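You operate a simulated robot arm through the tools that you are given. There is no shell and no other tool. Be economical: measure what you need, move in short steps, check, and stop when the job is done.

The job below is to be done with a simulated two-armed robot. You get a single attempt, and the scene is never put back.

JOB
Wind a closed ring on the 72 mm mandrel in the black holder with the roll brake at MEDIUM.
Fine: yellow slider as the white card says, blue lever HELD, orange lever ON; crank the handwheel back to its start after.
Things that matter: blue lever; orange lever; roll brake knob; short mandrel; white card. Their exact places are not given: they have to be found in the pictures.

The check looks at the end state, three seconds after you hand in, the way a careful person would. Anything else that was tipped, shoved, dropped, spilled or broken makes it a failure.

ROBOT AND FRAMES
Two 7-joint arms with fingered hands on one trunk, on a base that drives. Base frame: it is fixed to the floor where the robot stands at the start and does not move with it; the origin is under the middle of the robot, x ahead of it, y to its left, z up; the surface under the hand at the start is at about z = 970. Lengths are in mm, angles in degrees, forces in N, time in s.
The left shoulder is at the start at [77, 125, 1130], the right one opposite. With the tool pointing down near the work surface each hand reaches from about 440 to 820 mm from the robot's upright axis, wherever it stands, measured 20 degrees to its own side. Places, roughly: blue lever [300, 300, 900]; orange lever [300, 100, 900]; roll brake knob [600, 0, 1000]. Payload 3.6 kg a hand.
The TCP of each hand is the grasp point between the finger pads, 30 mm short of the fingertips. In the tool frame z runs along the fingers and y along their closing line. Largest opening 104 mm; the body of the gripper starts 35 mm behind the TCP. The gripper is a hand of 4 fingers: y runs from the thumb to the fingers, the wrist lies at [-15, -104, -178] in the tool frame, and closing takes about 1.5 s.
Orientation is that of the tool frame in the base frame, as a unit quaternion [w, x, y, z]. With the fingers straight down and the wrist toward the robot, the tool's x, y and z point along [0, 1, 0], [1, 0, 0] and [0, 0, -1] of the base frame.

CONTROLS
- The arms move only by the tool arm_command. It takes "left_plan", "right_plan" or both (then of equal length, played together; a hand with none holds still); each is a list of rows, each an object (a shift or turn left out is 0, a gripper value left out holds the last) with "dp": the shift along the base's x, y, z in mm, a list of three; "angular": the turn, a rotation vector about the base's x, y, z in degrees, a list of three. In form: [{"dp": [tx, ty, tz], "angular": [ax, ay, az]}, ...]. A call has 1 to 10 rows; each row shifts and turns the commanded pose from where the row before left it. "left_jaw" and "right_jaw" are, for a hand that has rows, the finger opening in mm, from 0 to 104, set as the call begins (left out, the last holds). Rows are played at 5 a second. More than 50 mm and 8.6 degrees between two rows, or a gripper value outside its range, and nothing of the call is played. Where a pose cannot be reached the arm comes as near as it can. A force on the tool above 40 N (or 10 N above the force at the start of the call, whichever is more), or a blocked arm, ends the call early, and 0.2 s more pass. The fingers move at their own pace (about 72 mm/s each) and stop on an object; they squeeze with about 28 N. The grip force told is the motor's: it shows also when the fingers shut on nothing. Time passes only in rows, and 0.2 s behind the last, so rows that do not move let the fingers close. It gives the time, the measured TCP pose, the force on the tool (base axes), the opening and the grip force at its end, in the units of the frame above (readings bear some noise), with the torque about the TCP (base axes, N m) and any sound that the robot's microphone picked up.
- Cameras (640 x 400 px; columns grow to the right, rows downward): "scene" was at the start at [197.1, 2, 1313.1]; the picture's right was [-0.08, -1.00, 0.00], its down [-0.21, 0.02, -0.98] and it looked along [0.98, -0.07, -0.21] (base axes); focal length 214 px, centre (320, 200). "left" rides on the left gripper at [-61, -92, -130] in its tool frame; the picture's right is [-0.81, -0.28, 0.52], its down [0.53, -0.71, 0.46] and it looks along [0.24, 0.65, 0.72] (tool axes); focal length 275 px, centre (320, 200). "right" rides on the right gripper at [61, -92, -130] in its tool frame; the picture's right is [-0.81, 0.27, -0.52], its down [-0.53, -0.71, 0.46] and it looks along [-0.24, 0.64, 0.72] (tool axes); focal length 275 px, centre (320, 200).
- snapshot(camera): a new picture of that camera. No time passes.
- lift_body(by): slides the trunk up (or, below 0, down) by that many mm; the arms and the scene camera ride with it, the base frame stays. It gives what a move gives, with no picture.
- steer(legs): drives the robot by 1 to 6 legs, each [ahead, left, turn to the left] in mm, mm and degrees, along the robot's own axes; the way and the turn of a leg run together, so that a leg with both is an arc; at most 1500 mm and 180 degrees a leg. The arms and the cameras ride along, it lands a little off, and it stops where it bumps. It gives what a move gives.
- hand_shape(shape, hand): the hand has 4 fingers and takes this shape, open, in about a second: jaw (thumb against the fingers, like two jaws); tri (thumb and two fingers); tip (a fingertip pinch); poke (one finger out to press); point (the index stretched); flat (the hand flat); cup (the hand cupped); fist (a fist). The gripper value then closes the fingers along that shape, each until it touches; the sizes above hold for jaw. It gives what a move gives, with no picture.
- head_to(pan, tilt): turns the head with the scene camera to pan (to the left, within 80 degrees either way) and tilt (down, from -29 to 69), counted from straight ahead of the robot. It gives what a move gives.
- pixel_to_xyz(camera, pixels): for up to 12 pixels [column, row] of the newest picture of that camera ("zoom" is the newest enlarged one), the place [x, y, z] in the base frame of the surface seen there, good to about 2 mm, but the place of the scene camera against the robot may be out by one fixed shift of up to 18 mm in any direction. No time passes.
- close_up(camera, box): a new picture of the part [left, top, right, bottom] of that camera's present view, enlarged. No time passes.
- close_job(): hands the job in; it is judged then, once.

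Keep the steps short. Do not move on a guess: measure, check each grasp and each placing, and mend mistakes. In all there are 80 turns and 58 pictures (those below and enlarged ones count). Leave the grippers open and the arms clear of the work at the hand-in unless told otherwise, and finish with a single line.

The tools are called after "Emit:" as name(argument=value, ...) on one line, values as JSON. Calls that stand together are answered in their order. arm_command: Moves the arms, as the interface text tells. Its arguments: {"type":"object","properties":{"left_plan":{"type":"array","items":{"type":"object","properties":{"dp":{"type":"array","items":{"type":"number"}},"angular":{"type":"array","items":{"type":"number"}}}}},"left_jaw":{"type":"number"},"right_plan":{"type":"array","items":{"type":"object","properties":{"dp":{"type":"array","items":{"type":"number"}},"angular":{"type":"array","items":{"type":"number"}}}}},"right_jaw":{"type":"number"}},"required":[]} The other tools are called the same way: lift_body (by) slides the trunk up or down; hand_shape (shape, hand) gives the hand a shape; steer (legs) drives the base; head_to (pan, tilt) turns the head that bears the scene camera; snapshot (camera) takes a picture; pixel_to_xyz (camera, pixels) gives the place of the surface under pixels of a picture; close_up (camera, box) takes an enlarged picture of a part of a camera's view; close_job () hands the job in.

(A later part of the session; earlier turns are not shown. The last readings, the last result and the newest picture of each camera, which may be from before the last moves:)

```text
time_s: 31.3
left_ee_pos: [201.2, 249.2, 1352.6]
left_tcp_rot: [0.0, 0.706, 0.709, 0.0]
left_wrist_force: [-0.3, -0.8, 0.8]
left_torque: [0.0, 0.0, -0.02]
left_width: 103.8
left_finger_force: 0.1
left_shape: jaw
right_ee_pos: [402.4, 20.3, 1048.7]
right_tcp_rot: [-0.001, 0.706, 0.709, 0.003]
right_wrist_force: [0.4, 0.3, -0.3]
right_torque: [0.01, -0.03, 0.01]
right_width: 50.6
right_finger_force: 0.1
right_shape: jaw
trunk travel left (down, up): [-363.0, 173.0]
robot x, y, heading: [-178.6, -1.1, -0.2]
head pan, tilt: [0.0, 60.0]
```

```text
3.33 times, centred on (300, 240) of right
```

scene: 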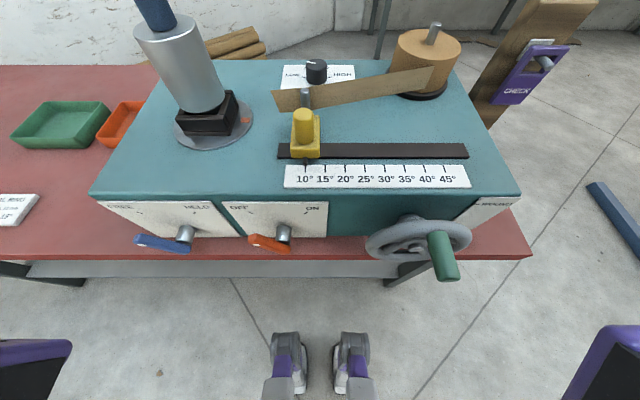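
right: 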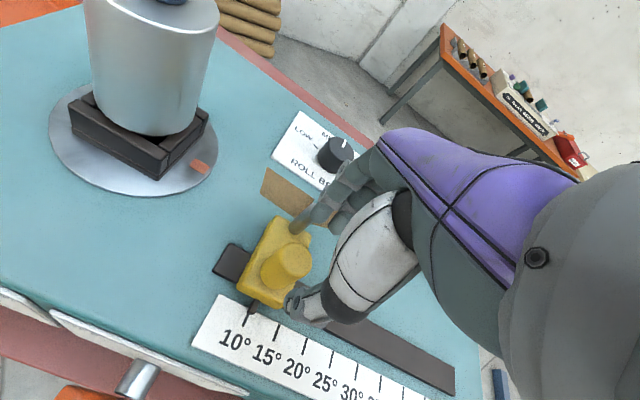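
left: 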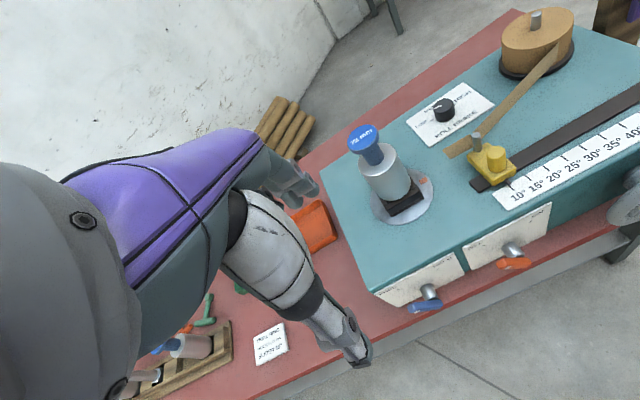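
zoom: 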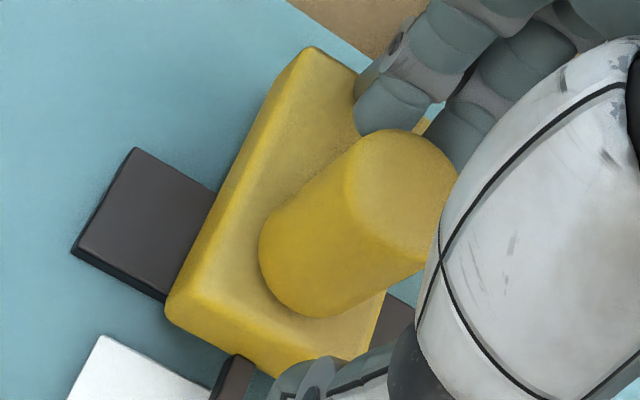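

The fingers sit between cap and pin without touching. I go down 8 more and close.

Emit:
arm_command(right_plan=[{"dp": [0, 0, -8]}, {"dp": [0, 0, 0]}])

Emit:
arm_command(right_plan=[{"dp": [0, 0, 0]}, {"dp": [0, 0, 0]}, {"dp": [0, 0, 0]}, {"dp": [0, 0, 0]}, {"dp": [0, 0, 0]}, {"dp": [0, 0, 0]}, {"dp": [0, 0, 0]}], right_jaw=0)

Emit:
arm_command(right_plan=[{"dp": [0, -6, 0]}, {"dp": [0, -8, 0]}, {"dp": [0, -8, 0]}, {"dp": [0, -6, 0]}, {"dp": [0, -2, 0]}, {"dp": [0, 0, 0]}, {"dp": [0, 0, 0]}])

Emit:
close_up(camera="right", box=[200, 220, 360, 320])

```text
time_s: 31.9
left_ee_pos: [200.9, 248.7, 1352.9]
left_tcp_rot: [-0.001, 0.706, 0.708, -0.001]
left_wrist_force: [-0.3, 0.4, -0.1]
left_torque: [0.02, 0.01, 0.02]
left_width: 103.8
left_finger_force: 0.1
left_shape: jaw
right_ee_pos: [404.0, 19.8, 1041.5]
right_tcp_rot: [-0.002, 0.706, 0.708, 0.001]
right_wrist_force: [-0.1, -0.7, -0.6]
right_torque: [-0.03, -0.01, -0.02]
right_width: 50.3
right_finger_force: 0.1
right_shape: jaw
trunk travel left (down, up): [-363.0, 173.0]
robot x, y, heading: [-179.3, 0.8, 0.3]
head pan, tilt: [0.0, 60.0]
```

```text
time_s: 33.5
left_ee_pos: [200.5, 248.3, 1352.1]
left_tcp_rot: [-0.001, 0.706, 0.708, -0.001]
left_wrist_force: [-0.5, -0.1, 0.2]
left_torque: [0.0, -0.02, 0.01]
left_width: 104.0
left_finger_force: 0.0
left_shape: jaw
right_ee_pos: [402.3, 20.4, 1041.7]
right_tcp_rot: [-0.001, 0.706, 0.708, 0.002]
right_wrist_force: [-4.3, -1.2, -3.5]
right_torque: [-0.02, 0.09, -0.04]
right_width: 19.2
right_finger_force: 28.1
right_shape: jaw
trunk travel left (down, up): [-363.0, 173.0]
robot x, y, heading: [-181.0, 2.1, -0.0]
head pan, tilt: [0.0, 60.0]
```

```text
time_s: 35.1
left_ee_pos: [200.8, 249.7, 1352.8]
left_tcp_rot: [0.0, 0.705, 0.709, 0.0]
left_wrist_force: [-0.1, -0.1, -0.2]
left_torque: [-0.02, -0.02, -0.02]
left_width: 103.7
left_finger_force: 0.0
left_shape: jaw
right_ee_pos: [402.1, -8.9, 1041.6]
right_tcp_rot: [-0.002, 0.706, 0.708, 0.002]
right_wrist_force: [-2.5, -1.3, -2.4]
right_torque: [-0.03, 0.04, -0.02]
right_width: 19.1
right_finger_force: 28.5
right_shape: jaw
trunk travel left (down, up): [-363.0, 173.0]
robot x, y, heading: [-183.3, 2.5, -0.1]
head pan, tilt: [0.0, 60.0]
```

```text
4.00 times, centred on (280, 270) of right
```

zoom: 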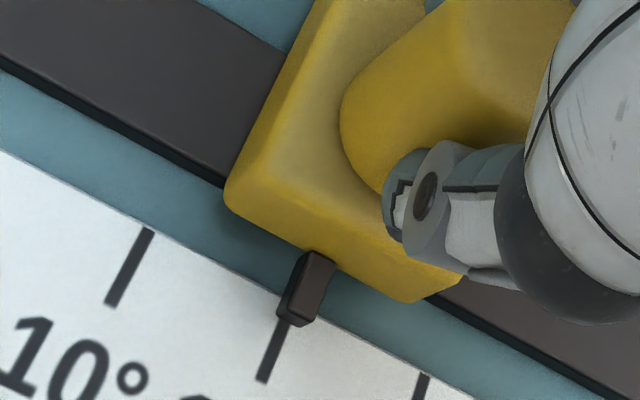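

The pointer now stands at the second mark (15°). I check by numbers.

Emit:
pixel_to_xyz(camera="zoom", pixels=[[306, 290], [314, 262], [283, 325], [266, 372], [112, 300], [145, 238]])

Emit:
arm_command(right_plan=[{"dp": [0, 0, 0]}, {"dp": [0, 0, 0]}, {"dp": [0, 0, 0]}, {"dp": [0, 0, 15]}, {"dp": [0, 0, 30]}, {"dp": [0, 0, 40]}, {"dp": [0, 0, 40]}, {"dp": [0, 0, 0]}], right_jaw=50)

Emit:
snapshot(camera="right")

```text
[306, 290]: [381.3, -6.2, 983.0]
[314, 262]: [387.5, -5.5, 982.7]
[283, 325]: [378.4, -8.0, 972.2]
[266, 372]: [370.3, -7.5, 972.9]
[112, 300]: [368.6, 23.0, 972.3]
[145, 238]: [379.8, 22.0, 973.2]
```

```text
time_s: 36.9
left_ee_pos: [202.2, 248.7, 1353.0]
left_tcp_rot: [0.0, 0.706, 0.708, 0.001]
left_wrist_force: [1.5, -0.8, -0.1]
left_torque: [-0.01, 0.0, -0.02]
left_width: 103.7
left_finger_force: 0.1
left_shape: jaw
right_ee_pos: [402.2, -7.6, 1165.9]
right_tcp_rot: [-0.001, 0.706, 0.708, 0.002]
right_wrist_force: [-0.7, 0.3, -0.3]
right_torque: [-0.03, 0.0, 0.03]
right_width: 49.6
right_finger_force: 0.1
right_shape: jaw
trunk travel left (down, up): [-363.0, 173.0]
robot x, y, heading: [-180.9, -1.1, 0.2]
head pan, tilt: [0.0, 60.0]
```

```text
25 pictures are left
```

right: 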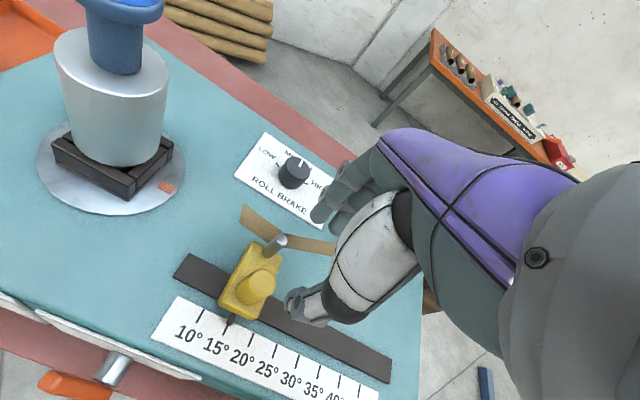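

Slider is set at 15°. Now the blue lever: pivot about [y 239, z 862], tip left at [288, 283, 916]. The left hand comes in closed, fingers down, yawed −90° so it stays off the machine's front, to the left of the lever.

Emit:
arm_command(left_plan=[{"dp": [7, 8, -10], "angular": [0, 0, -8]}, {"dp": [7, 8, -15], "angular": [0, 0, -8]}, {"dp": [7, 8, -20], "angular": [0, 0, -8]}, {"dp": [7, 8, -20], "angular": [0, 0, -8]}, {"dp": [7, 8, -20], "angular": [0, 0, -8]}, {"dp": [7, 8, -20], "angular": [0, 0, -8]}, {"dp": [7, 8, -20], "angular": [0, 0, -8]}, {"dp": [7, 8, -20], "angular": [0, 0, -8]}, {"dp": [7, 8, -20], "angular": [0, 0, -8]}, {"dp": [7, 8, -20], "angular": [0, 0, -8]}], left_jaw=0)

Emit:
arm_command(left_plan=[{"dp": [0, 0, -10], "angular": [0, 0, -8]}, {"dp": [0, 0, -20], "angular": [0, 0, -2]}, {"dp": [0, 0, -30]}, {"dp": [0, 0, -30]}, {"dp": [0, 0, 0]}])

Emit:
snapshot(camera="left")

```text
time_s: 39.1
left_ee_pos: [270.8, 328.6, 1167.6]
left_tcp_rot: [0.001, 0.996, 0.089, 0.0]
left_wrist_force: [0.0, 0.7, 0.1]
left_torque: [0.04, -0.02, 0.0]
left_width: 0.1
left_finger_force: 28.3
left_shape: jaw
right_ee_pos: [403.3, -6.9, 1166.1]
right_tcp_rot: [-0.003, 0.706, 0.709, 0.001]
right_wrist_force: [-0.2, 0.0, 0.4]
right_torque: [0.02, -0.02, 0.01]
right_width: 49.6
right_finger_force: 0.1
right_shape: jaw
trunk travel left (down, up): [-363.0, 173.0]
robot x, y, heading: [-181.5, -0.3, -0.0]
head pan, tilt: [0.0, 60.0]
```

```text
time_s: 40.3
left_ee_pos: [271.0, 329.0, 1076.0]
left_tcp_rot: [0.001, 1.0, 0.002, 0.0]
left_wrist_force: [0.1, 0.7, 0.7]
left_torque: [0.0, 0.01, 0.02]
left_width: 0.1
left_finger_force: 28.3
left_shape: jaw
right_ee_pos: [402.7, -7.3, 1166.5]
right_tcp_rot: [-0.002, 0.707, 0.708, 0.002]
right_wrist_force: [0.8, -0.2, -0.1]
right_torque: [0.0, 0.0, -0.01]
right_width: 49.7
right_finger_force: 0.1
right_shape: jaw
trunk travel left (down, up): [-363.0, 173.0]
robot x, y, heading: [-179.1, 2.5, 0.1]
head pan, tilt: [0.0, 60.0]
```

```text
24 pictures are left
```

left: 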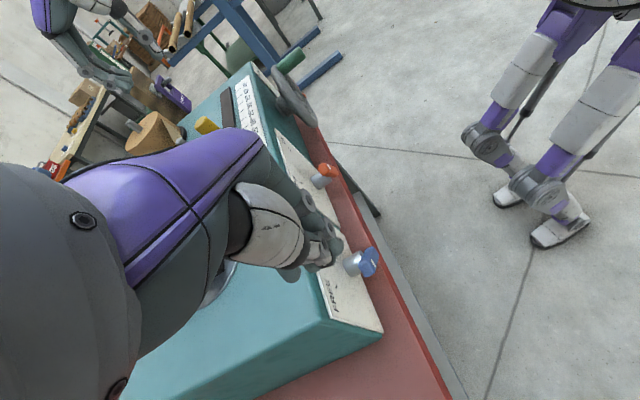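

The lever is visible at (370, 262). I measure it before going down.

Emit:
close_up(camera="left", box=[300, 140, 420, 330])

Emit:
pixel_to_xyz(camera="left", pixels=[[371, 250], [368, 262], [365, 276], [376, 262], [352, 265], [327, 168], [320, 183], [335, 320], [345, 300]])

```text
2.11 times, centred on (360, 235) of left
```

zoom: 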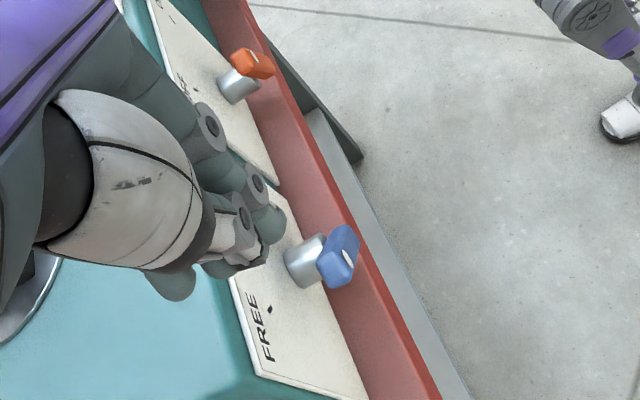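

```text
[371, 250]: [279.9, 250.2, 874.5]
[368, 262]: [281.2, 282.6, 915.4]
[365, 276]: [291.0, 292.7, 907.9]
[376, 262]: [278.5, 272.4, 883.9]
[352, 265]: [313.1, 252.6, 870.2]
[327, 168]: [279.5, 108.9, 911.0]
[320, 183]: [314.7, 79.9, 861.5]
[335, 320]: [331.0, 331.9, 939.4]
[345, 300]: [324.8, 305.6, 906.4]
```

The lever's plane is x 278–292. I set x to 284 and go down beside the lever's tip.

Emit:
arm_command(left_plan=[{"dp": [6, 4, -30]}, {"dp": [7, 2, -30]}, {"dp": [0, 0, -30]}, {"dp": [0, 0, -30]}, {"dp": [0, 0, -28]}, {"dp": [0, 0, 0]}])

Emit:
snapshot(camera="left")

```text
time_s: 41.7
left_ee_pos: [283.4, 333.0, 930.9]
left_tcp_rot: [0.0, 1.0, 0.001, 0.0]
left_wrist_force: [0.6, -0.7, 0.4]
left_torque: [-0.02, -0.02, 0.01]
left_width: 0.2
left_finger_force: 27.9
left_shape: jaw
right_ee_pos: [402.6, -6.8, 1167.1]
right_tcp_rot: [-0.002, 0.705, 0.709, 0.003]
right_wrist_force: [-0.7, 0.1, -0.4]
right_torque: [0.0, 0.02, -0.01]
right_width: 49.5
right_finger_force: 0.0
right_shape: jaw
trunk travel left (down, up): [-363.0, 173.0]
robot x, y, heading: [-181.3, -0.6, -0.0]
head pan, tilt: [0.0, 60.0]
```

```text
22 pictures are left
```

left: 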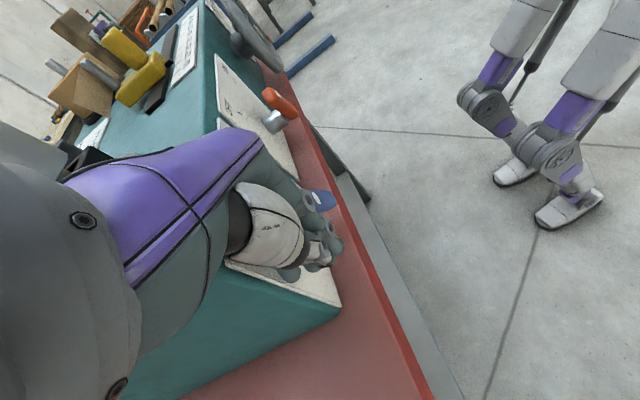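

The fingers stand left of the lever. I push it right step by step, watching the force.

Emit:
arm_command(left_plan=[{"dp": [0, -12, 0]}, {"dp": [0, -12, 0]}, {"dp": [0, -12, 0]}, {"dp": [0, -12, 0]}, {"dp": [0, -10, 0]}, {"dp": [0, -10, 0]}, {"dp": [0, -10, 0]}, {"dp": [0, -10, 0]}, {"dp": [0, 0, 0]}])

Emit:
snapshot(camera="left")

```text
time_s: 42.7
left_ee_pos: [288.8, 293.4, 934.0]
left_tcp_rot: [0.001, 1.0, 0.004, 0.006]
left_wrist_force: [1.6, 4.3, 6.9]
left_torque: [-0.01, -0.09, -0.05]
left_width: 0.0
left_finger_force: 27.8
left_shape: jaw
right_ee_pos: [403.0, -6.1, 1166.5]
right_tcp_rot: [-0.002, 0.706, 0.709, 0.003]
right_wrist_force: [0.2, -1.1, -0.2]
right_torque: [0.0, 0.04, 0.0]
right_width: 49.2
right_finger_force: 0.0
right_shape: jaw
trunk travel left (down, up): [-363.0, 173.0]
robot x, y, heading: [-179.7, -0.8, 0.5]
head pan, tilt: [0.0, 60.0]
stopped in row 4 (left hand): the force on the tool passed its limit at 47 N (the readings are from after the stop); the commanded pose is now the measured one
```

```text
21 pictures are left
```

left: 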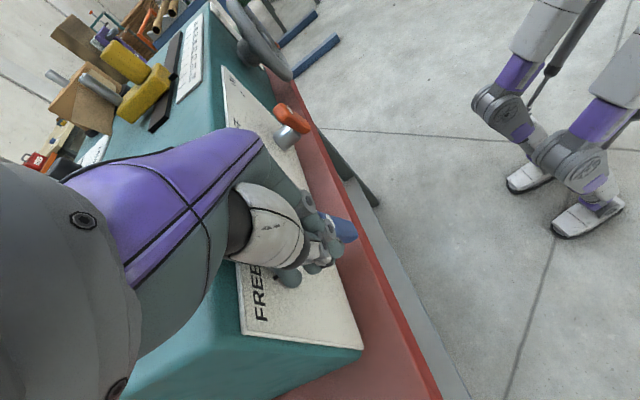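

The push stopped at 47 N, perhaps a knock from speed. I push again, slower and along the lever's arc.

Emit:
arm_command(left_plan=[{"dp": [-4, -3, 0]}, {"dp": [0, -4, 2]}, {"dp": [0, -4, 2]}, {"dp": [0, -4, 2]}, {"dp": [0, -4, 1]}, {"dp": [0, -4, 1]}, {"dp": [0, -4, 0]}, {"dp": [0, -4, 0]}, {"dp": [0, -4, 0]}, {"dp": [0, -4, 0]}])

Emit:
close_up(camera="left", box=[240, 160, 400, 300])

```text
time_s: 44.9
left_ee_pos: [284.8, 252.1, 942.7]
left_tcp_rot: [0.001, 1.0, 0.004, 0.004]
left_wrist_force: [19.4, 0.9, 7.1]
left_torque: [0.0, -0.36, 0.24]
left_width: 0.0
left_finger_force: 27.9
left_shape: jaw
right_ee_pos: [403.9, -8.5, 1165.5]
right_tcp_rot: [-0.003, 0.707, 0.708, 0.001]
right_wrist_force: [0.9, 0.2, 0.7]
right_torque: [0.01, 0.04, 0.03]
right_width: 49.8
right_finger_force: 0.0
right_shape: jaw
trunk travel left (down, up): [-363.0, 173.0]
robot x, y, heading: [-182.6, 0.5, 0.1]
head pan, tilt: [0.0, 60.0]
```

```text
2.86 times, centred on (320, 230) of left
```

zoom: 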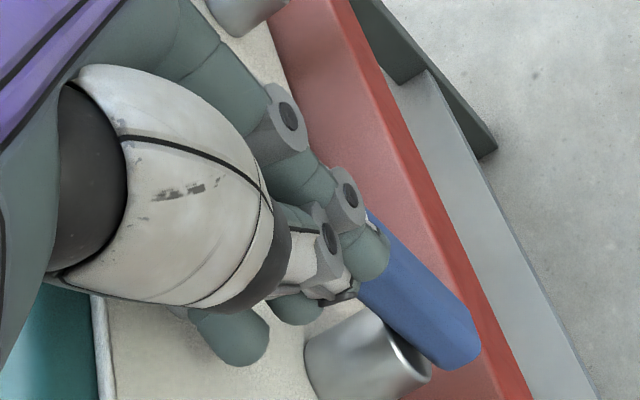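

The hand passed to y 252 with a 19 N sideways push; I measure where the lever is now.

Emit:
pixel_to_xyz(camera="zoom", pixels=[[450, 350], [420, 280], [375, 225], [385, 290], [370, 250], [345, 190], [420, 380], [240, 340], [300, 310]])

Emit:
close_up(camera="scene", box=[120, 160, 360, 300])

```text
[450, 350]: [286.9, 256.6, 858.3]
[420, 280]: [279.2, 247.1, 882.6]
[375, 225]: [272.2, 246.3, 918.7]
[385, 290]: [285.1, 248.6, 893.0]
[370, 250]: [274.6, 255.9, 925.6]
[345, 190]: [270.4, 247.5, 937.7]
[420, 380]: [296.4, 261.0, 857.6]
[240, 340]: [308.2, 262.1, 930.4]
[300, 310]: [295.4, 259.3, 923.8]
```

```text
2.67 times, centred on (240, 230) of scene
```

zoom: 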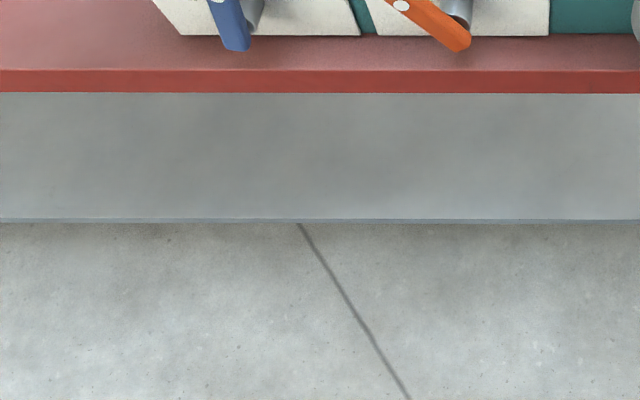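

The lever is nearly upright now. I push on to the right while lowering the fingertips so they keep hold of it.

Emit:
arm_command(left_plan=[{"dp": [2, 0, -3]}, {"dp": [0, -4, -2]}, {"dp": [0, -4, -2]}, {"dp": [0, -4, -2]}, {"dp": [0, -4, -2]}, {"dp": [0, -4, -2]}, {"dp": [0, -4, -2]}, {"dp": [0, -4, 0]}, {"dp": [0, -4, 0]}, {"dp": [0, 0, 0]}])

Emit:
snapshot(camera="left")

```text
time_s: 46.7
left_ee_pos: [286.8, 230.4, 928.1]
left_tcp_rot: [-0.001, 1.0, 0.008, 0.01]
left_wrist_force: [1.4, 14.2, 13.5]
left_torque: [0.28, 0.06, 0.04]
left_width: 0.0
left_finger_force: 28.3
left_shape: jaw
right_ee_pos: [402.1, -3.0, 1165.7]
right_tcp_rot: [-0.001, 0.704, 0.71, 0.003]
right_wrist_force: [0.2, -0.2, 0.0]
right_torque: [0.03, 0.02, -0.01]
right_width: 49.7
right_finger_force: 0.0
right_shape: jaw
trunk travel left (down, up): [-363.0, 173.0]
robot x, y, heading: [-181.6, 1.3, 0.6]
head pan, tilt: [0.0, 60.0]
stopped in row 9 (left hand): the force on the tool passed its limit at 43 N (the readings are from after the stop); the commanded pose is now the measured one
```

```text
18 pictures are left
```

left: 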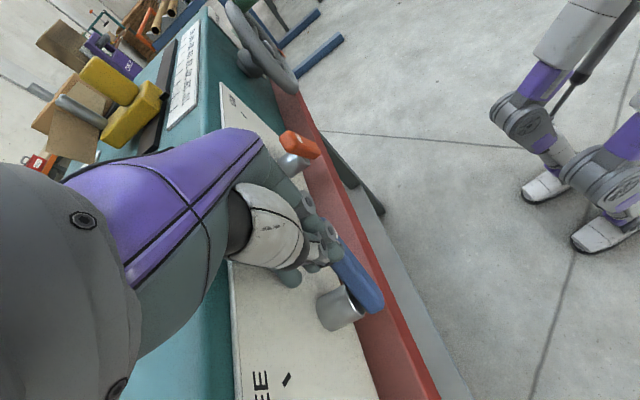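

It stopped firm where the HELD end was expected. I back off left and up, then look at it with the head.

Emit:
arm_command(left_plan=[{"dp": [0, 10, 0]}, {"dp": [0, 15, 0]}, {"dp": [0, 15, 10]}, {"dp": [0, 10, 30]}, {"dp": [0, 0, 45]}, {"dp": [0, 0, 45]}, {"dp": [0, 0, 0]}])

Emit:
head_to(pan=0, tilt=50)

Emit:
snapshot(camera="scene")

```text
time_s: 48.3
left_ee_pos: [285.6, 280.0, 1060.9]
left_tcp_rot: [-0.001, 1.0, 0.008, 0.008]
left_wrist_force: [0.0, -0.3, -0.4]
left_torque: [-0.02, -0.02, 0.0]
left_width: 0.0
left_finger_force: 28.0
left_shape: jaw
right_ee_pos: [402.8, -3.6, 1166.4]
right_tcp_rot: [-0.001, 0.704, 0.71, 0.002]
right_wrist_force: [0.9, 0.0, -0.1]
right_torque: [0.03, 0.0, 0.01]
right_width: 49.3
right_finger_force: 0.1
right_shape: jaw
trunk travel left (down, up): [-363.0, 173.0]
robot x, y, heading: [-181.8, 1.0, 0.1]
head pan, tilt: [0.0, 60.0]
```

```text
time_s: 49.0
left_ee_pos: [285.7, 278.8, 1059.0]
left_tcp_rot: [0.0, 1.0, 0.006, 0.008]
left_wrist_force: [-0.6, -1.1, -0.6]
left_torque: [-0.02, 0.02, 0.0]
left_width: 0.0
left_finger_force: 28.1
left_shape: jaw
right_ee_pos: [404.0, -3.6, 1166.0]
right_tcp_rot: [-0.001, 0.705, 0.709, 0.002]
right_wrist_force: [0.1, 0.2, 0.5]
right_torque: [0.02, 0.0, 0.0]
right_width: 49.8
right_finger_force: 0.1
right_shape: jaw
trunk travel left (down, up): [-363.0, 173.0]
robot x, y, heading: [-180.1, 0.6, 0.3]
head pan, tilt: [0.0, 50.0]
```

```text
17 pictures are left
```

scene: 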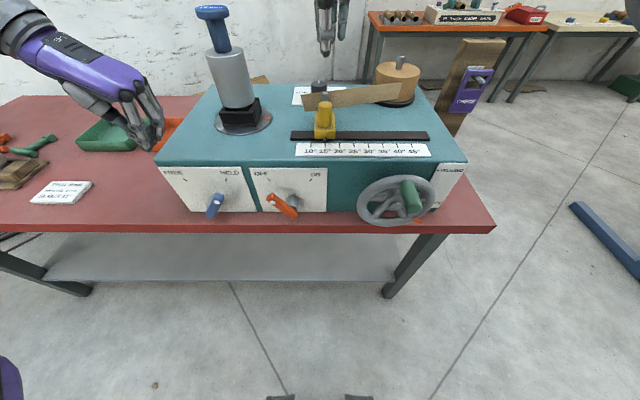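

I enlarge the levers and handwheel.

Emit:
close_up(camera="scene", box=[150, 150, 340, 250])

Emit:
close_up(camera="scene", box=[340, 150, 480, 240])

```text
3.37 times, centred on (245, 200) of scene
```

zoom: 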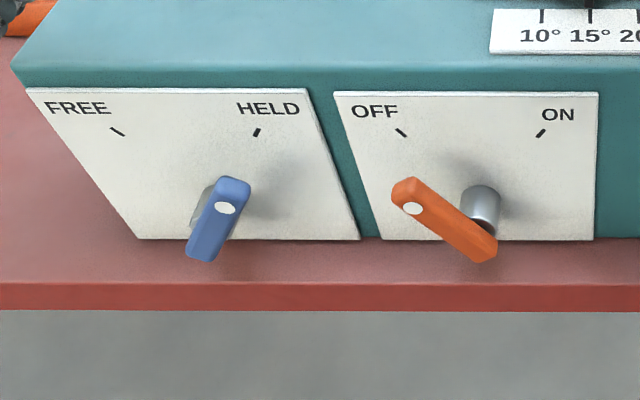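

```text
4.44 times, centred on (410, 195) of scene
```

zoom: 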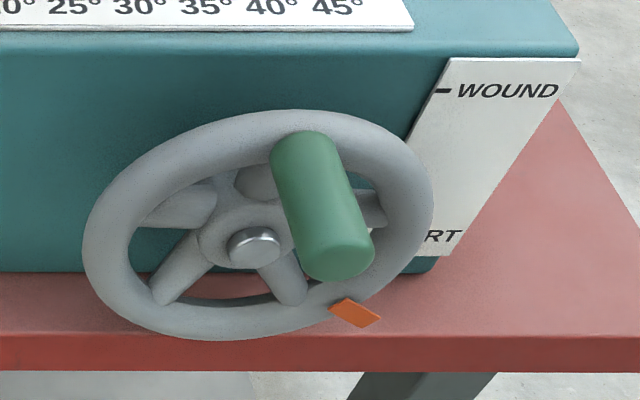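

Blue stands at HELD, parallel mirror of the orange. Next the orange lever (tip at y ≈ 109): I move the left hand over between the levers and go down at y 152.

Emit:
pixel_to_xyz(camera="scene", pixels=[[220, 197], [210, 215], [271, 197], [293, 213]])

Emit:
arm_command(left_plan=[{"dp": [0, -43, 0]}, {"dp": [0, -43, 0]}, {"dp": [0, -41, 0]}, {"dp": [0, 0, -30]}, {"dp": [0, 0, -30]}, {"dp": [0, 0, -30]}, {"dp": [0, 0, -25]}, {"dp": [0, 0, -14]}, {"dp": [0, 0, 0]}])

Emit:
snapshot(camera="left")

```text
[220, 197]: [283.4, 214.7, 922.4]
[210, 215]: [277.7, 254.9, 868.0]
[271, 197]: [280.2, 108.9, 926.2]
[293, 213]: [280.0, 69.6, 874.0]
```

```text
time_s: 51.0
left_ee_pos: [286.3, 151.1, 929.9]
left_tcp_rot: [-0.001, 1.0, 0.007, 0.008]
left_wrist_force: [0.5, -0.2, 0.2]
left_torque: [0.05, 0.01, -0.01]
left_width: 0.0
left_finger_force: 28.0
left_shape: jaw
right_ee_pos: [402.0, -5.0, 1165.9]
right_tcp_rot: [-0.002, 0.705, 0.709, 0.001]
right_wrist_force: [0.5, 0.6, -0.4]
right_torque: [0.0, -0.02, 0.02]
right_width: 49.5
right_finger_force: 0.1
right_shape: jaw
trunk travel left (down, up): [-363.0, 173.0]
robot x, y, heading: [-182.8, 2.4, 0.5]
head pan, tilt: [0.0, 50.0]
```

```text
14 pictures are left
```

left: 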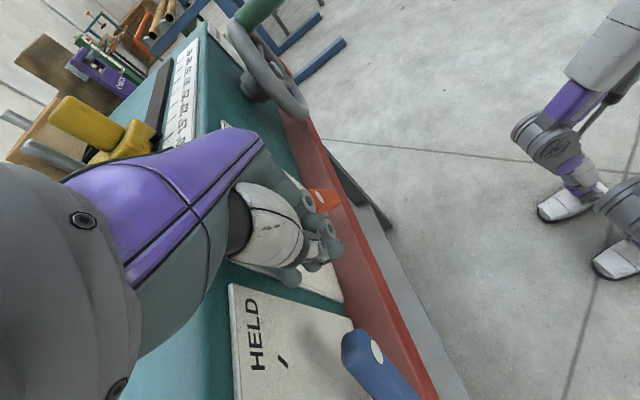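

Blue leans 37° right, mirror of the orange's 37° left: HELD. The fingers are left of the orange lever; I push it slowly along the same arc.

Emit:
arm_command(left_plan=[{"dp": [-1, -5, 0]}, {"dp": [0, -5, 0]}, {"dp": [0, -5, 0]}, {"dp": [0, -4, 1]}, {"dp": [0, -4, 1]}, {"dp": [0, -4, 2]}, {"dp": [0, -4, 2]}, {"dp": [0, -4, 2]}, {"dp": [0, -4, 2]}, {"dp": [0, -4, 2]}])

Emit:
arm_command(left_plan=[{"dp": [0, -4, 1]}, {"dp": [0, -4, 0]}, {"dp": [0, -4, 0]}, {"dp": [0, -4, 0]}, {"dp": [0, -4, 0]}, {"dp": [0, -4, 0]}, {"dp": [0, -4, -1]}, {"dp": [0, -4, -1]}, {"dp": [0, 0, 0]}])

```text
time_s: 53.2
left_ee_pos: [284.7, 109.1, 942.6]
left_tcp_rot: [0.0, 1.0, 0.007, 0.009]
left_wrist_force: [2.3, 8.8, 12.9]
left_torque: [0.17, -0.03, 0.0]
left_width: 0.2
left_finger_force: 28.3
left_shape: jaw
right_ee_pos: [401.8, -2.7, 1165.9]
right_tcp_rot: [-0.002, 0.706, 0.708, 0.002]
right_wrist_force: [-0.1, -0.4, 0.7]
right_torque: [0.01, 0.0, -0.01]
right_width: 49.7
right_finger_force: 0.1
right_shape: jaw
trunk travel left (down, up): [-363.0, 173.0]
robot x, y, heading: [-180.4, -0.3, 0.3]
head pan, tilt: [0.0, 50.0]
```

```text
time_s: 54.1
left_ee_pos: [288.0, 96.4, 944.0]
left_tcp_rot: [0.002, 1.0, 0.008, 0.011]
left_wrist_force: [0.0, 0.1, 0.2]
left_torque: [0.0, 0.0, -0.01]
left_width: 0.1
left_finger_force: 28.1
left_shape: jaw
right_ee_pos: [403.0, -4.1, 1165.1]
right_tcp_rot: [-0.001, 0.705, 0.709, 0.002]
right_wrist_force: [0.3, 0.3, 0.8]
right_torque: [-0.01, 0.0, 0.0]
right_width: 49.6
right_finger_force: 0.0
right_shape: jaw
trunk travel left (down, up): [-363.0, 173.0]
robot x, y, heading: [-180.3, -1.6, 0.1]
head pan, tilt: [0.0, 50.0]
stopped in row 4 (left hand): the force on the tool passed its limit at 41 N (the readings are from after the stop); the commanded pose is now the measured one
```

The force spiked and dropped. I look before going on.

Emit:
close_up(camera="left", box=[240, 150, 400, 250])

```text
4.00 times, centred on (320, 200) of left
```

zoom: 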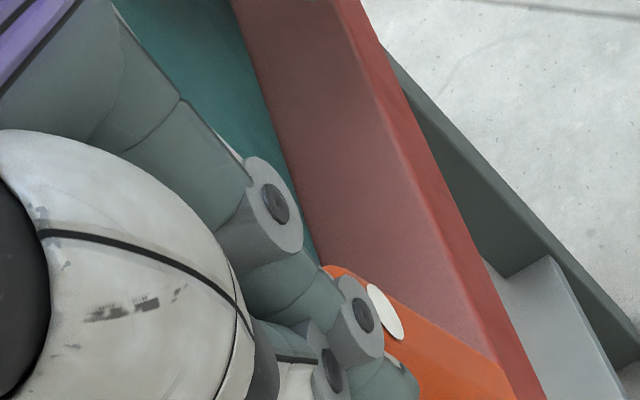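

The fingers still lie against the lever's left side. I continue with small steps.

Emit:
arm_command(left_plan=[{"dp": [-3, -2, 0]}, {"dp": [0, -3, 0]}, {"dp": [0, -3, 0]}, {"dp": [0, -3, 0]}, {"dp": [0, -3, 0]}, {"dp": [0, -3, 0]}, {"dp": [0, -3, -1]}, {"dp": [0, -3, -1]}, {"dp": [0, -3, -1]}, {"dp": [0, -3, -1]}])

Emit:
arm_command(left_plan=[{"dp": [0, -3, -2]}, {"dp": [0, -3, -2]}, {"dp": [0, -3, -2]}, {"dp": [0, -3, -2]}, {"dp": [0, -3, -2]}, {"dp": [0, -3, -2]}, {"dp": [0, -3, 0]}, {"dp": [0, -3, 0]}, {"dp": [0, 0, 0]}])

```text
time_s: 56.3
left_ee_pos: [281.4, 66.9, 938.9]
left_tcp_rot: [0.0, 1.0, 0.007, 0.008]
left_wrist_force: [0.0, 0.2, -0.3]
left_torque: [0.01, 0.03, 0.0]
left_width: 0.2
left_finger_force: 27.8
left_shape: jaw
right_ee_pos: [401.4, -3.1, 1166.2]
right_tcp_rot: [-0.001, 0.705, 0.71, 0.002]
right_wrist_force: [-0.9, -0.4, -0.5]
right_torque: [0.01, -0.04, 0.0]
right_width: 49.7
right_finger_force: 0.0
right_shape: jaw
trunk travel left (down, up): [-363.0, 173.0]
robot x, y, heading: [-179.7, -1.1, 0.5]
head pan, tilt: [0.0, 50.0]
```

```text
time_s: 58.0
left_ee_pos: [288.2, 51.4, 931.6]
left_tcp_rot: [0.001, 1.0, 0.013, 0.015]
left_wrist_force: [-0.3, 17.7, 11.2]
left_torque: [0.3, -0.02, 0.09]
left_width: 0.0
left_finger_force: 27.8
left_shape: jaw
right_ee_pos: [401.2, -0.2, 1165.5]
right_tcp_rot: [-0.001, 0.705, 0.71, 0.002]
right_wrist_force: [-0.2, -0.3, 0.4]
right_torque: [-0.01, 0.01, -0.03]
right_width: 49.6
right_finger_force: 0.1
right_shape: jaw
trunk travel left (down, up): [-363.0, 173.0]
robot x, y, heading: [-179.8, 4.2, 0.3]
head pan, tilt: [0.0, 50.0]
stopped in row 8 (left hand): the force on the tool passed its limit at 42 N (the readings are from after the stop); the commanded pose is now the measured one
```

It ends at the same stop as the blue one did. I back the left hand off, up and away, and check the lever.

Emit:
arm_command(left_plan=[{"dp": [0, 10, 0]}, {"dp": [0, 15, 0]}, {"dp": [0, 15, 15]}, {"dp": [0, 5, 40]}, {"dp": [0, 0, 45]}, {"dp": [-10, 20, 45]}, {"dp": [-10, 40, 25]}, {"dp": [-10, 45, 10]}, {"dp": [-10, 45, 0]}, {"dp": [0, 45, 0]}], left_jaw=100)

Emit:
close_up(camera="scene", box=[150, 150, 340, 250])

```text
refused: row 6 steps farther than a row can; nothing moved
```

```text
3.37 times, centred on (245, 200) of scene
```

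zoom: 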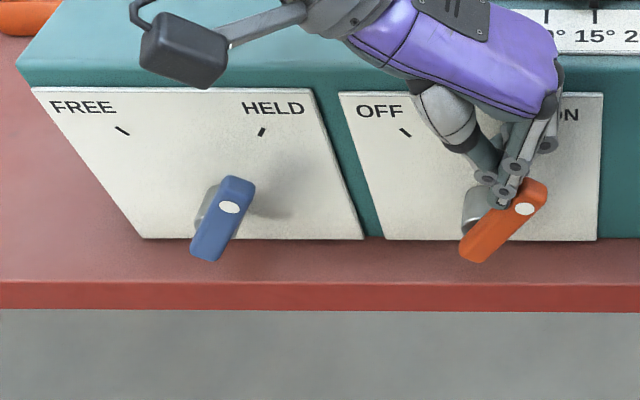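

Orange is at ON. The retreat had a too-long row; I redo it in smaller steps.

Emit:
arm_command(left_plan=[{"dp": [0, 10, 0]}, {"dp": [0, 15, 0]}, {"dp": [0, 15, 15]}, {"dp": [0, 5, 40]}, {"dp": [0, 0, 45]}, {"dp": [0, 0, 45]}, {"dp": [-8, 35, 25]}, {"dp": [-10, 40, 10]}, {"dp": [-10, 40, 0]}, {"dp": [0, 40, 0]}])

Emit:
arm_command(right_plan=[{"dp": [-30, -20, 0], "angular": [0, 0, 8]}, {"dp": [-30, -20, 0], "angular": [0, 0, 8]}, {"dp": [-30, -20, 0], "angular": [0, 0, 8]}, {"dp": [-30, -20, 0], "angular": [0, 0, 8]}, {"dp": [0, -20, 0], "angular": [0, 0, 8]}, {"dp": [0, -20, 0], "angular": [0, 0, 8]}, {"dp": [0, -20, 0], "angular": [0, 0, 8]}, {"dp": [0, -8, 0], "angular": [0, 0, 8]}, {"dp": [0, 0, 0], "angular": [0, 0, 8]}, {"dp": [0, 0, 0], "angular": [0, 0, 8]}], right_jaw=64)

Emit:
steer(legs=[[-60, 0, 0]])

```text
time_s: 60.2
left_ee_pos: [257.6, 249.2, 1110.4]
left_tcp_rot: [0.003, 1.0, 0.011, 0.014]
left_wrist_force: [0.2, -0.4, 0.3]
left_torque: [0.0, -0.01, -0.03]
left_width: 0.1
left_finger_force: 27.9
left_shape: jaw
right_ee_pos: [402.9, -3.2, 1167.3]
right_tcp_rot: [-0.002, 0.705, 0.709, 0.002]
right_wrist_force: [-0.2, -0.4, 0.2]
right_torque: [0.0, 0.02, 0.01]
right_width: 49.7
right_finger_force: 0.1
right_shape: jaw
trunk travel left (down, up): [-363.0, 173.0]
robot x, y, heading: [-180.6, 2.7, 0.2]
head pan, tilt: [0.0, 50.0]
```

```text
time_s: 62.4
left_ee_pos: [256.6, 248.9, 1110.4]
left_tcp_rot: [0.002, 1.0, 0.011, 0.013]
left_wrist_force: [-0.9, -0.7, 1.1]
left_torque: [0.01, -0.03, 0.0]
left_width: 0.1
left_finger_force: 27.8
left_shape: jaw
right_ee_pos: [222.9, -131.8, 1183.0]
right_tcp_rot: [-0.011, 0.173, 0.985, 0.009]
right_wrist_force: [-0.3, -0.3, 0.4]
right_torque: [-0.01, -0.01, 0.0]
right_width: 63.7
right_finger_force: 0.1
right_shape: jaw
right hand out of reach, approached as far as the arm can: row 7, 8, 9, 10
trunk travel left (down, up): [-363.0, 173.0]
robot x, y, heading: [-179.6, -0.6, 0.2]
head pan, tilt: [0.0, 50.0]
```

```text
time_s: 63.4
left_ee_pos: [196.0, 248.8, 1110.8]
left_tcp_rot: [0.002, 1.0, 0.011, 0.015]
left_wrist_force: [0.4, -0.4, 0.3]
left_torque: [0.02, -0.01, 0.01]
left_width: 0.0
left_finger_force: 28.5
left_shape: jaw
right_ee_pos: [163.5, -131.6, 1184.2]
right_tcp_rot: [-0.011, 0.174, 0.985, 0.009]
right_wrist_force: [-0.4, 0.4, 0.2]
right_torque: [0.03, -0.05, -0.02]
right_width: 63.8
right_finger_force: 0.0
right_shape: jaw
trunk travel left (down, up): [-363.0, 173.0]
robot x, y, heading: [-242.2, 4.7, 0.6]
head pan, tilt: [0.0, 50.0]
```

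Now I bring the right hand over the handle with the jaws across y, and look.

Emit:
arm_command(right_plan=[{"dp": [20, -5, -10], "angular": [0, 0, 6]}, {"dp": [20, -6, -10], "angular": [0, 0, 6]}, {"dp": [19, -6, -20], "angular": [0, 0, 6]}, {"dp": [0, 0, -30]}, {"dp": [0, 0, -30]}, {"dp": [0, 0, -30]}, {"dp": [0, 0, 0]}])

Emit:
snapshot(camera="right")

```text
time_s: 65.0
left_ee_pos: [197.4, 248.0, 1109.4]
left_tcp_rot: [0.002, 1.0, 0.011, 0.014]
left_wrist_force: [0.3, 0.0, 0.0]
left_torque: [0.02, -0.01, 0.0]
left_width: 0.0
left_finger_force: 28.2
left_shape: jaw
right_ee_pos: [85.8, -75.6, 1080.2]
right_tcp_rot: [-0.013, 0.018, 1.0, 0.007]
right_wrist_force: [-0.8, -0.6, -0.1]
right_torque: [-0.02, 0.01, 0.02]
right_width: 63.6
right_finger_force: 0.0
right_shape: jaw
right hand out of reach, approached as far as the arm can: row 1, 2, 3, 4, 5, 6
trunk travel left (down, up): [-363.0, 173.0]
robot x, y, heading: [-243.0, 3.6, 0.7]
head pan, tilt: [0.0, 50.0]
```

```text
11 pictures are left
```

right: 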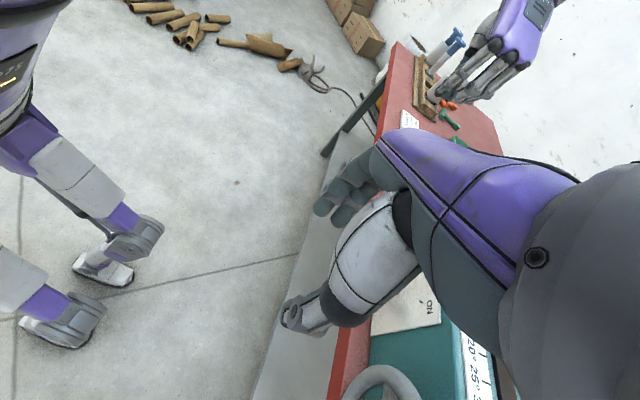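

At this place the arm can't hold a 90° yaw. The left hand could with the target ~330 mm out to its side, so I drive 180 mm to the left to copy that geometry, then move the hand over the handle.

Emit:
steer(legs=[[10, 180, 0]])

Emit:
arm_command(right_plan=[{"dp": [0, -40, 5]}, {"dp": [0, -40, 5]}, {"dp": [0, -40, 0]}, {"dp": [0, -40, 0]}, {"dp": [20, -35, 0]}, {"dp": [25, -30, 0]}, {"dp": [30, -15, 0]}, {"dp": [30, -12, 0]}, {"dp": [31, 0, 0]}, {"dp": [0, 0, 0]}])

```text
time_s: 67.2
left_ee_pos: [205.4, 432.5, 1109.0]
left_tcp_rot: [0.002, 1.0, 0.014, 0.015]
left_wrist_force: [0.0, -0.1, 0.5]
left_torque: [0.02, 0.01, 0.01]
left_width: 0.0
left_finger_force: 27.8
left_shape: jaw
right_ee_pos: [95.7, 108.1, 1082.4]
right_tcp_rot: [-0.013, 0.018, 1.0, 0.007]
right_wrist_force: [-0.5, -0.3, -0.8]
right_torque: [-0.04, 0.03, -0.02]
right_width: 63.9
right_finger_force: 0.1
right_shape: jaw
trunk travel left (down, up): [-363.0, 173.0]
robot x, y, heading: [-234.7, 186.3, 0.5]
head pan, tilt: [0.0, 50.0]
```

```text
time_s: 69.4
left_ee_pos: [205.1, 433.1, 1110.2]
left_tcp_rot: [0.001, 1.0, 0.013, 0.015]
left_wrist_force: [0.1, -0.4, 1.0]
left_torque: [-0.02, 0.03, 0.01]
left_width: 0.1
left_finger_force: 28.2
left_shape: jaw
right_ee_pos: [61.6, 13.9, 1155.1]
right_tcp_rot: [-0.013, 0.018, 1.0, 0.007]
right_wrist_force: [-0.1, 0.8, 0.7]
right_torque: [0.0, 0.04, 0.02]
right_width: 64.0
right_finger_force: 0.1
right_shape: jaw
right hand out of reach, approached as far as the arm can: row 1, 2, 3, 4, 5, 6, 7, 8, 9
trunk travel left (down, up): [-363.0, 173.0]
robot x, y, heading: [-231.2, 184.1, 0.3]
head pan, tilt: [0.0, 50.0]
```

The arm is caught at a joint limit. I turn the yaw back 64° while moving out to the right, then yaw again there.

Emit:
arm_command(right_plan=[{"angular": [0, 0, -8]}, {"angular": [0, 0, -8]}, {"angular": [0, 0, -8]}, {"angular": [0, 0, -8]}, {"dp": [15, -20, 0], "angular": [0, 0, -8]}, {"dp": [20, -30, 0], "angular": [0, 0, -8]}, {"dp": [25, -30, 0], "angular": [0, 0, -8]}, {"dp": [30, -30, 0], "angular": [0, 0, -8]}, {"dp": [30, -30, 0]}, {"dp": [30, -30, 0]}])

```text
time_s: 71.6
left_ee_pos: [206.7, 433.7, 1109.2]
left_tcp_rot: [0.001, 1.0, 0.013, 0.014]
left_wrist_force: [0.7, 0.5, -0.3]
left_torque: [-0.02, 0.01, -0.03]
left_width: 0.0
left_finger_force: 28.0
left_shape: jaw
right_ee_pos: [212.9, -155.6, 1154.8]
right_tcp_rot: [-0.007, 0.544, 0.839, 0.012]
right_wrist_force: [0.3, -0.6, -0.5]
right_torque: [-0.01, 0.03, 0.01]
right_width: 63.8
right_finger_force: 0.0
right_shape: jaw
trunk travel left (down, up): [-363.0, 173.0]
robot x, y, heading: [-229.2, 185.5, 0.5]
head pan, tilt: [0.0, 50.0]
```

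Free again, at [213, −156]. Now I yaw to ~88° here while going down to 1085.

Emit:
arm_command(right_plan=[{"dp": [1, 1, -10], "angular": [0, 0, 8]}, {"dp": [1, 1, -10], "angular": [0, 0, 8]}, {"dp": [1, 1, -10], "angular": [0, 0, 8]}, {"dp": [1, 1, -10], "angular": [0, 0, 8]}, {"dp": [1, 1, -10], "angular": [0, 0, 8]}, {"dp": [1, 1, -10], "angular": [0, 0, 8]}, {"dp": [1, 1, -10], "angular": [0, 0, 8]}, {"dp": [1, 1, 0], "angular": [0, 0, 8]}, {"dp": [0, 0, 0]}])

Emit:
snapshot(camera="right")

```text
time_s: 73.6
left_ee_pos: [205.5, 433.3, 1109.6]
left_tcp_rot: [0.002, 1.0, 0.013, 0.014]
left_wrist_force: [-0.5, -0.5, 0.2]
left_torque: [0.06, 0.0, 0.0]
left_width: 0.0
left_finger_force: 27.8
left_shape: jaw
right_ee_pos: [236.4, -130.9, 1163.1]
right_tcp_rot: [-0.008, 0.515, 0.857, 0.012]
right_wrist_force: [-0.5, -0.5, -0.3]
right_torque: [0.01, -0.01, -0.01]
right_width: 63.8
right_finger_force: 0.0
right_shape: jaw
right hand out of reach, approached as far as the arm can: row 1, 2, 3, 4, 5, 6, 7, 8
trunk travel left (down, up): [-363.0, 173.0]
robot x, y, heading: [-231.8, 186.4, 0.5]
head pan, tilt: [0.0, 50.0]
```

```text
10 pictures are left
```

right: 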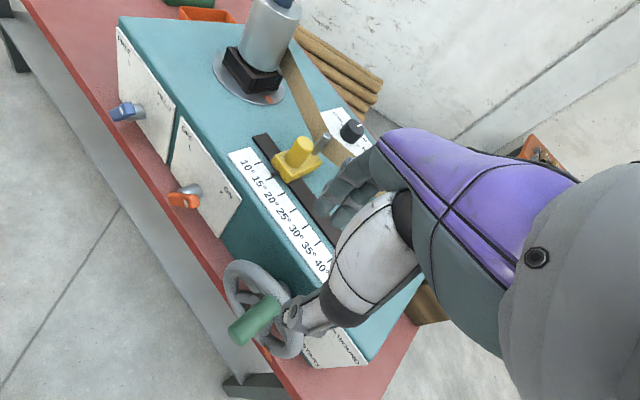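

The strip end now lies at the mandrel. Positive yaw is limited here, but the jaws are symmetric, so I yaw the other way to −90° (wrist toward the robot's side), which suits this stance.

Emit:
arm_command(right_plan=[{"dp": [-2, -2, 0], "angular": [0, 0, -8]}, {"dp": [-2, -2, 0], "angular": [0, 0, -8]}, {"dp": [-2, -2, 0], "angular": [0, 0, -8]}, {"dp": [-2, -2, 0], "angular": [0, 0, -8]}, {"dp": [-2, -2, 0], "angular": [0, 0, -8]}, {"dp": [-2, -2, 0], "angular": [0, 0, -8]}, {"dp": [-2, -2, 0], "angular": [0, 0, -8]}, {"dp": [0, -2, 0], "angular": [0, 0, -8]}, {"dp": [0, -1, 0], "angular": [0, 0, -8]}, {"dp": [0, 0, 0], "angular": [0, 0, -8]}])

Emit:
arm_command(right_plan=[{"dp": [0, 0, -15], "angular": [0, 0, -8]}, {"dp": [0, 0, -15], "angular": [0, 0, -8]}, {"dp": [0, 0, -15], "angular": [0, 0, -8]}, {"dp": [0, 0, -15], "angular": [0, 0, -8]}, {"dp": [0, 0, -15], "angular": [0, 0, -6]}, {"dp": [0, 0, 0]}])

Emit:
snapshot(camera="right")

```text
time_s: 75.8
left_ee_pos: [204.4, 434.1, 1109.6]
left_tcp_rot: [0.002, 1.0, 0.013, 0.014]
left_wrist_force: [0.4, 0.3, 0.6]
left_torque: [-0.04, 0.0, 0.03]
left_width: 0.0
left_finger_force: 27.8
left_shape: jaw
right_ee_pos: [224.2, -145.4, 1163.7]
right_tcp_rot: [0.002, 0.946, 0.323, 0.016]
right_wrist_force: [-0.1, 1.2, 0.5]
right_torque: [-0.01, 0.0, 0.0]
right_width: 63.9
right_finger_force: 0.0
right_shape: jaw
trunk travel left (down, up): [-363.0, 173.0]
robot x, y, heading: [-232.9, 184.7, 0.2]
head pan, tilt: [0.0, 50.0]
```

```text
time_s: 77.2
left_ee_pos: [204.4, 432.5, 1109.9]
left_tcp_rot: [0.002, 1.0, 0.012, 0.015]
left_wrist_force: [0.9, 0.0, -0.6]
left_torque: [0.02, -0.02, 0.03]
left_width: 0.0
left_finger_force: 27.9
left_shape: jaw
right_ee_pos: [222.5, -145.7, 1088.3]
right_tcp_rot: [0.007, 1.0, -0.002, 0.014]
right_wrist_force: [0.4, 0.1, -1.5]
right_torque: [0.02, -0.02, 0.0]
right_width: 63.8
right_finger_force: 0.1
right_shape: jaw
trunk travel left (down, up): [-363.0, 173.0]
robot x, y, heading: [-232.0, 184.4, 0.3]
head pan, tilt: [0.0, 50.0]
```

```text
9 pictures are left
```

right: 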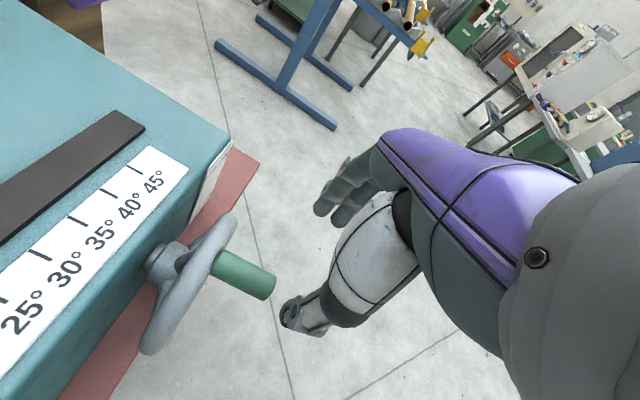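

Now the hand stands over the handle as wanted. I measure the handle from here.

Emit:
pixel_to_xyz(camera="right", pixels=[[222, 258], [245, 271], [268, 284], [240, 282], [252, 262], [235, 225], [150, 345], [187, 285], [155, 268]])

```text
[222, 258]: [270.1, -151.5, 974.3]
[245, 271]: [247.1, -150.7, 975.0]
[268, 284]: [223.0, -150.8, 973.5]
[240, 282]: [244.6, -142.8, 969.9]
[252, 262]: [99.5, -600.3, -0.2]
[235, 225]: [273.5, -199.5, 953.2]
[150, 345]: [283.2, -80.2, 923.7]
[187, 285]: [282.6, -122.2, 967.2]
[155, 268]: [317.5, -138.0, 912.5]
```

Handle axis is y ≈ −150, z ≈ 962, x 215–270. I lower the hand around it.

Emit:
arm_command(right_plan=[{"dp": [4, -2, -30]}, {"dp": [3, -2, -30]}, {"dp": [0, 0, -25]}, {"dp": [0, 0, -20]}, {"dp": [0, 0, -20]}, {"dp": [0, 0, 0]}])

Emit:
snapshot(camera="right")

```text
time_s: 78.6
left_ee_pos: [204.7, 434.0, 1109.4]
left_tcp_rot: [0.002, 1.0, 0.013, 0.013]
left_wrist_force: [0.5, 0.3, 0.3]
left_torque: [0.02, 0.01, -0.04]
left_width: 0.1
left_finger_force: 27.7
left_shape: jaw
right_ee_pos: [230.8, -151.5, 963.3]
right_tcp_rot: [0.007, 1.0, -0.001, 0.015]
right_wrist_force: [0.2, 0.7, 0.5]
right_torque: [-0.01, -0.01, 0.01]
right_width: 63.8
right_finger_force: 0.0
right_shape: jaw
trunk travel left (down, up): [-363.0, 173.0]
robot x, y, heading: [-224.9, 185.7, 0.5]
head pan, tilt: [0.0, 50.0]
```

```text
8 pictures are left
```

right: 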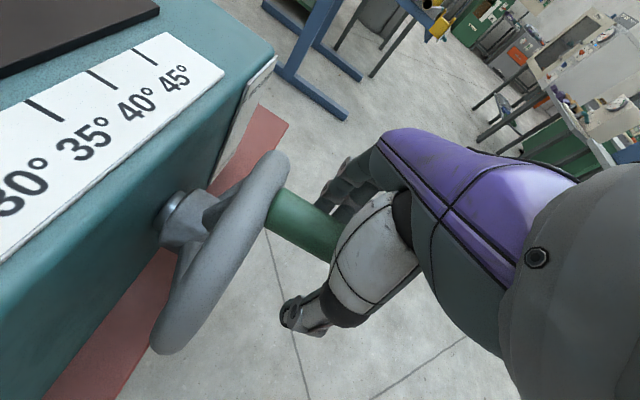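

The handle is between the fingers. I close, then crank along the arc toward WOUND.

Emit:
arm_command(right_plan=[{"dp": [0, 0, 0]}, {"dp": [0, 0, 0]}, {"dp": [0, 0, 0]}, {"dp": [0, 0, 0]}, {"dp": [0, 0, 0]}, {"dp": [0, 0, 0]}, {"dp": [0, 0, 0]}], right_jaw=0)

Emit:
arm_command(right_plan=[{"dp": [0, 7.2, -0.4], "angular": [-3, 0, 0]}, {"dp": [0, 7.1, -1.1], "angular": [-3, 0, 0]}, {"dp": [0, 7, -1.9], "angular": [-3, 0, 0]}, {"dp": [0, 6.8, -2.6], "angular": [-3, 0, 0]}, {"dp": [0, 6.4, -3.2], "angular": [-3, 0, 0]}, {"dp": [0, 6.1, -4], "angular": [-3, 0, 0]}, {"dp": [0, 5.6, -4.5], "angular": [-3, 0, 0]}, {"dp": [0, 5.1, -5.1], "angular": [-3, 0, 0]}, {"dp": [0, 4.5, -5.6], "angular": [-3, 0, 0]}, {"dp": [0, 0, 0]}])

Emit:
close_up(camera="scene", box=[400, 130, 640, 280])

```text
time_s: 80.2
left_ee_pos: [205.9, 432.1, 1109.8]
left_tcp_rot: [0.002, 1.0, 0.013, 0.014]
left_wrist_force: [1.1, 0.7, 0.4]
left_torque: [-0.01, -0.03, 0.0]
left_width: 0.0
left_finger_force: 27.8
left_shape: jaw
right_ee_pos: [229.7, -152.0, 961.4]
right_tcp_rot: [0.006, 1.0, -0.001, 0.012]
right_wrist_force: [-2.0, 1.2, -17.2]
right_torque: [-0.01, 0.03, -0.02]
right_width: 8.3
right_finger_force: 28.0
right_shape: jaw
trunk travel left (down, up): [-363.0, 173.0]
robot x, y, heading: [-234.4, 180.4, 0.5]
head pan, tilt: [0.0, 50.0]
```

```text
time_s: 81.0
left_ee_pos: [207.2, 428.6, 1108.8]
left_tcp_rot: [0.001, 1.0, 0.011, 0.014]
left_wrist_force: [0.3, 0.1, -1.2]
left_torque: [-0.01, 0.02, 0.01]
left_width: 0.0
left_finger_force: 28.2
left_shape: jaw
right_ee_pos: [229.8, -142.5, 958.7]
right_tcp_rot: [0.08, 0.997, -0.01, 0.012]
right_wrist_force: [4.8, -27.7, -8.2]
right_torque: [0.0, 0.03, 0.08]
right_width: 9.7
right_finger_force: 28.0
right_shape: jaw
trunk travel left (down, up): [-363.0, 173.0]
robot x, y, heading: [-233.0, 184.3, 0.4]
head pan, tilt: [0.0, 50.0]
stopped in row 3 (right hand): the force on the tool passed its limit at 44 N (the readings are from after the stop); the commanded pose is now the measured one
```

```text
2.67 times, centred on (520, 205) of scene
```

zoom: 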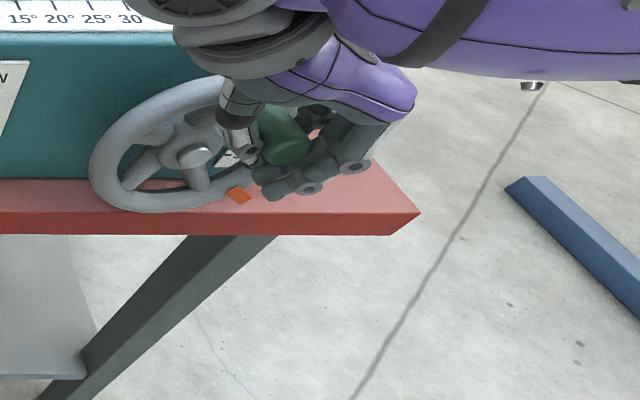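

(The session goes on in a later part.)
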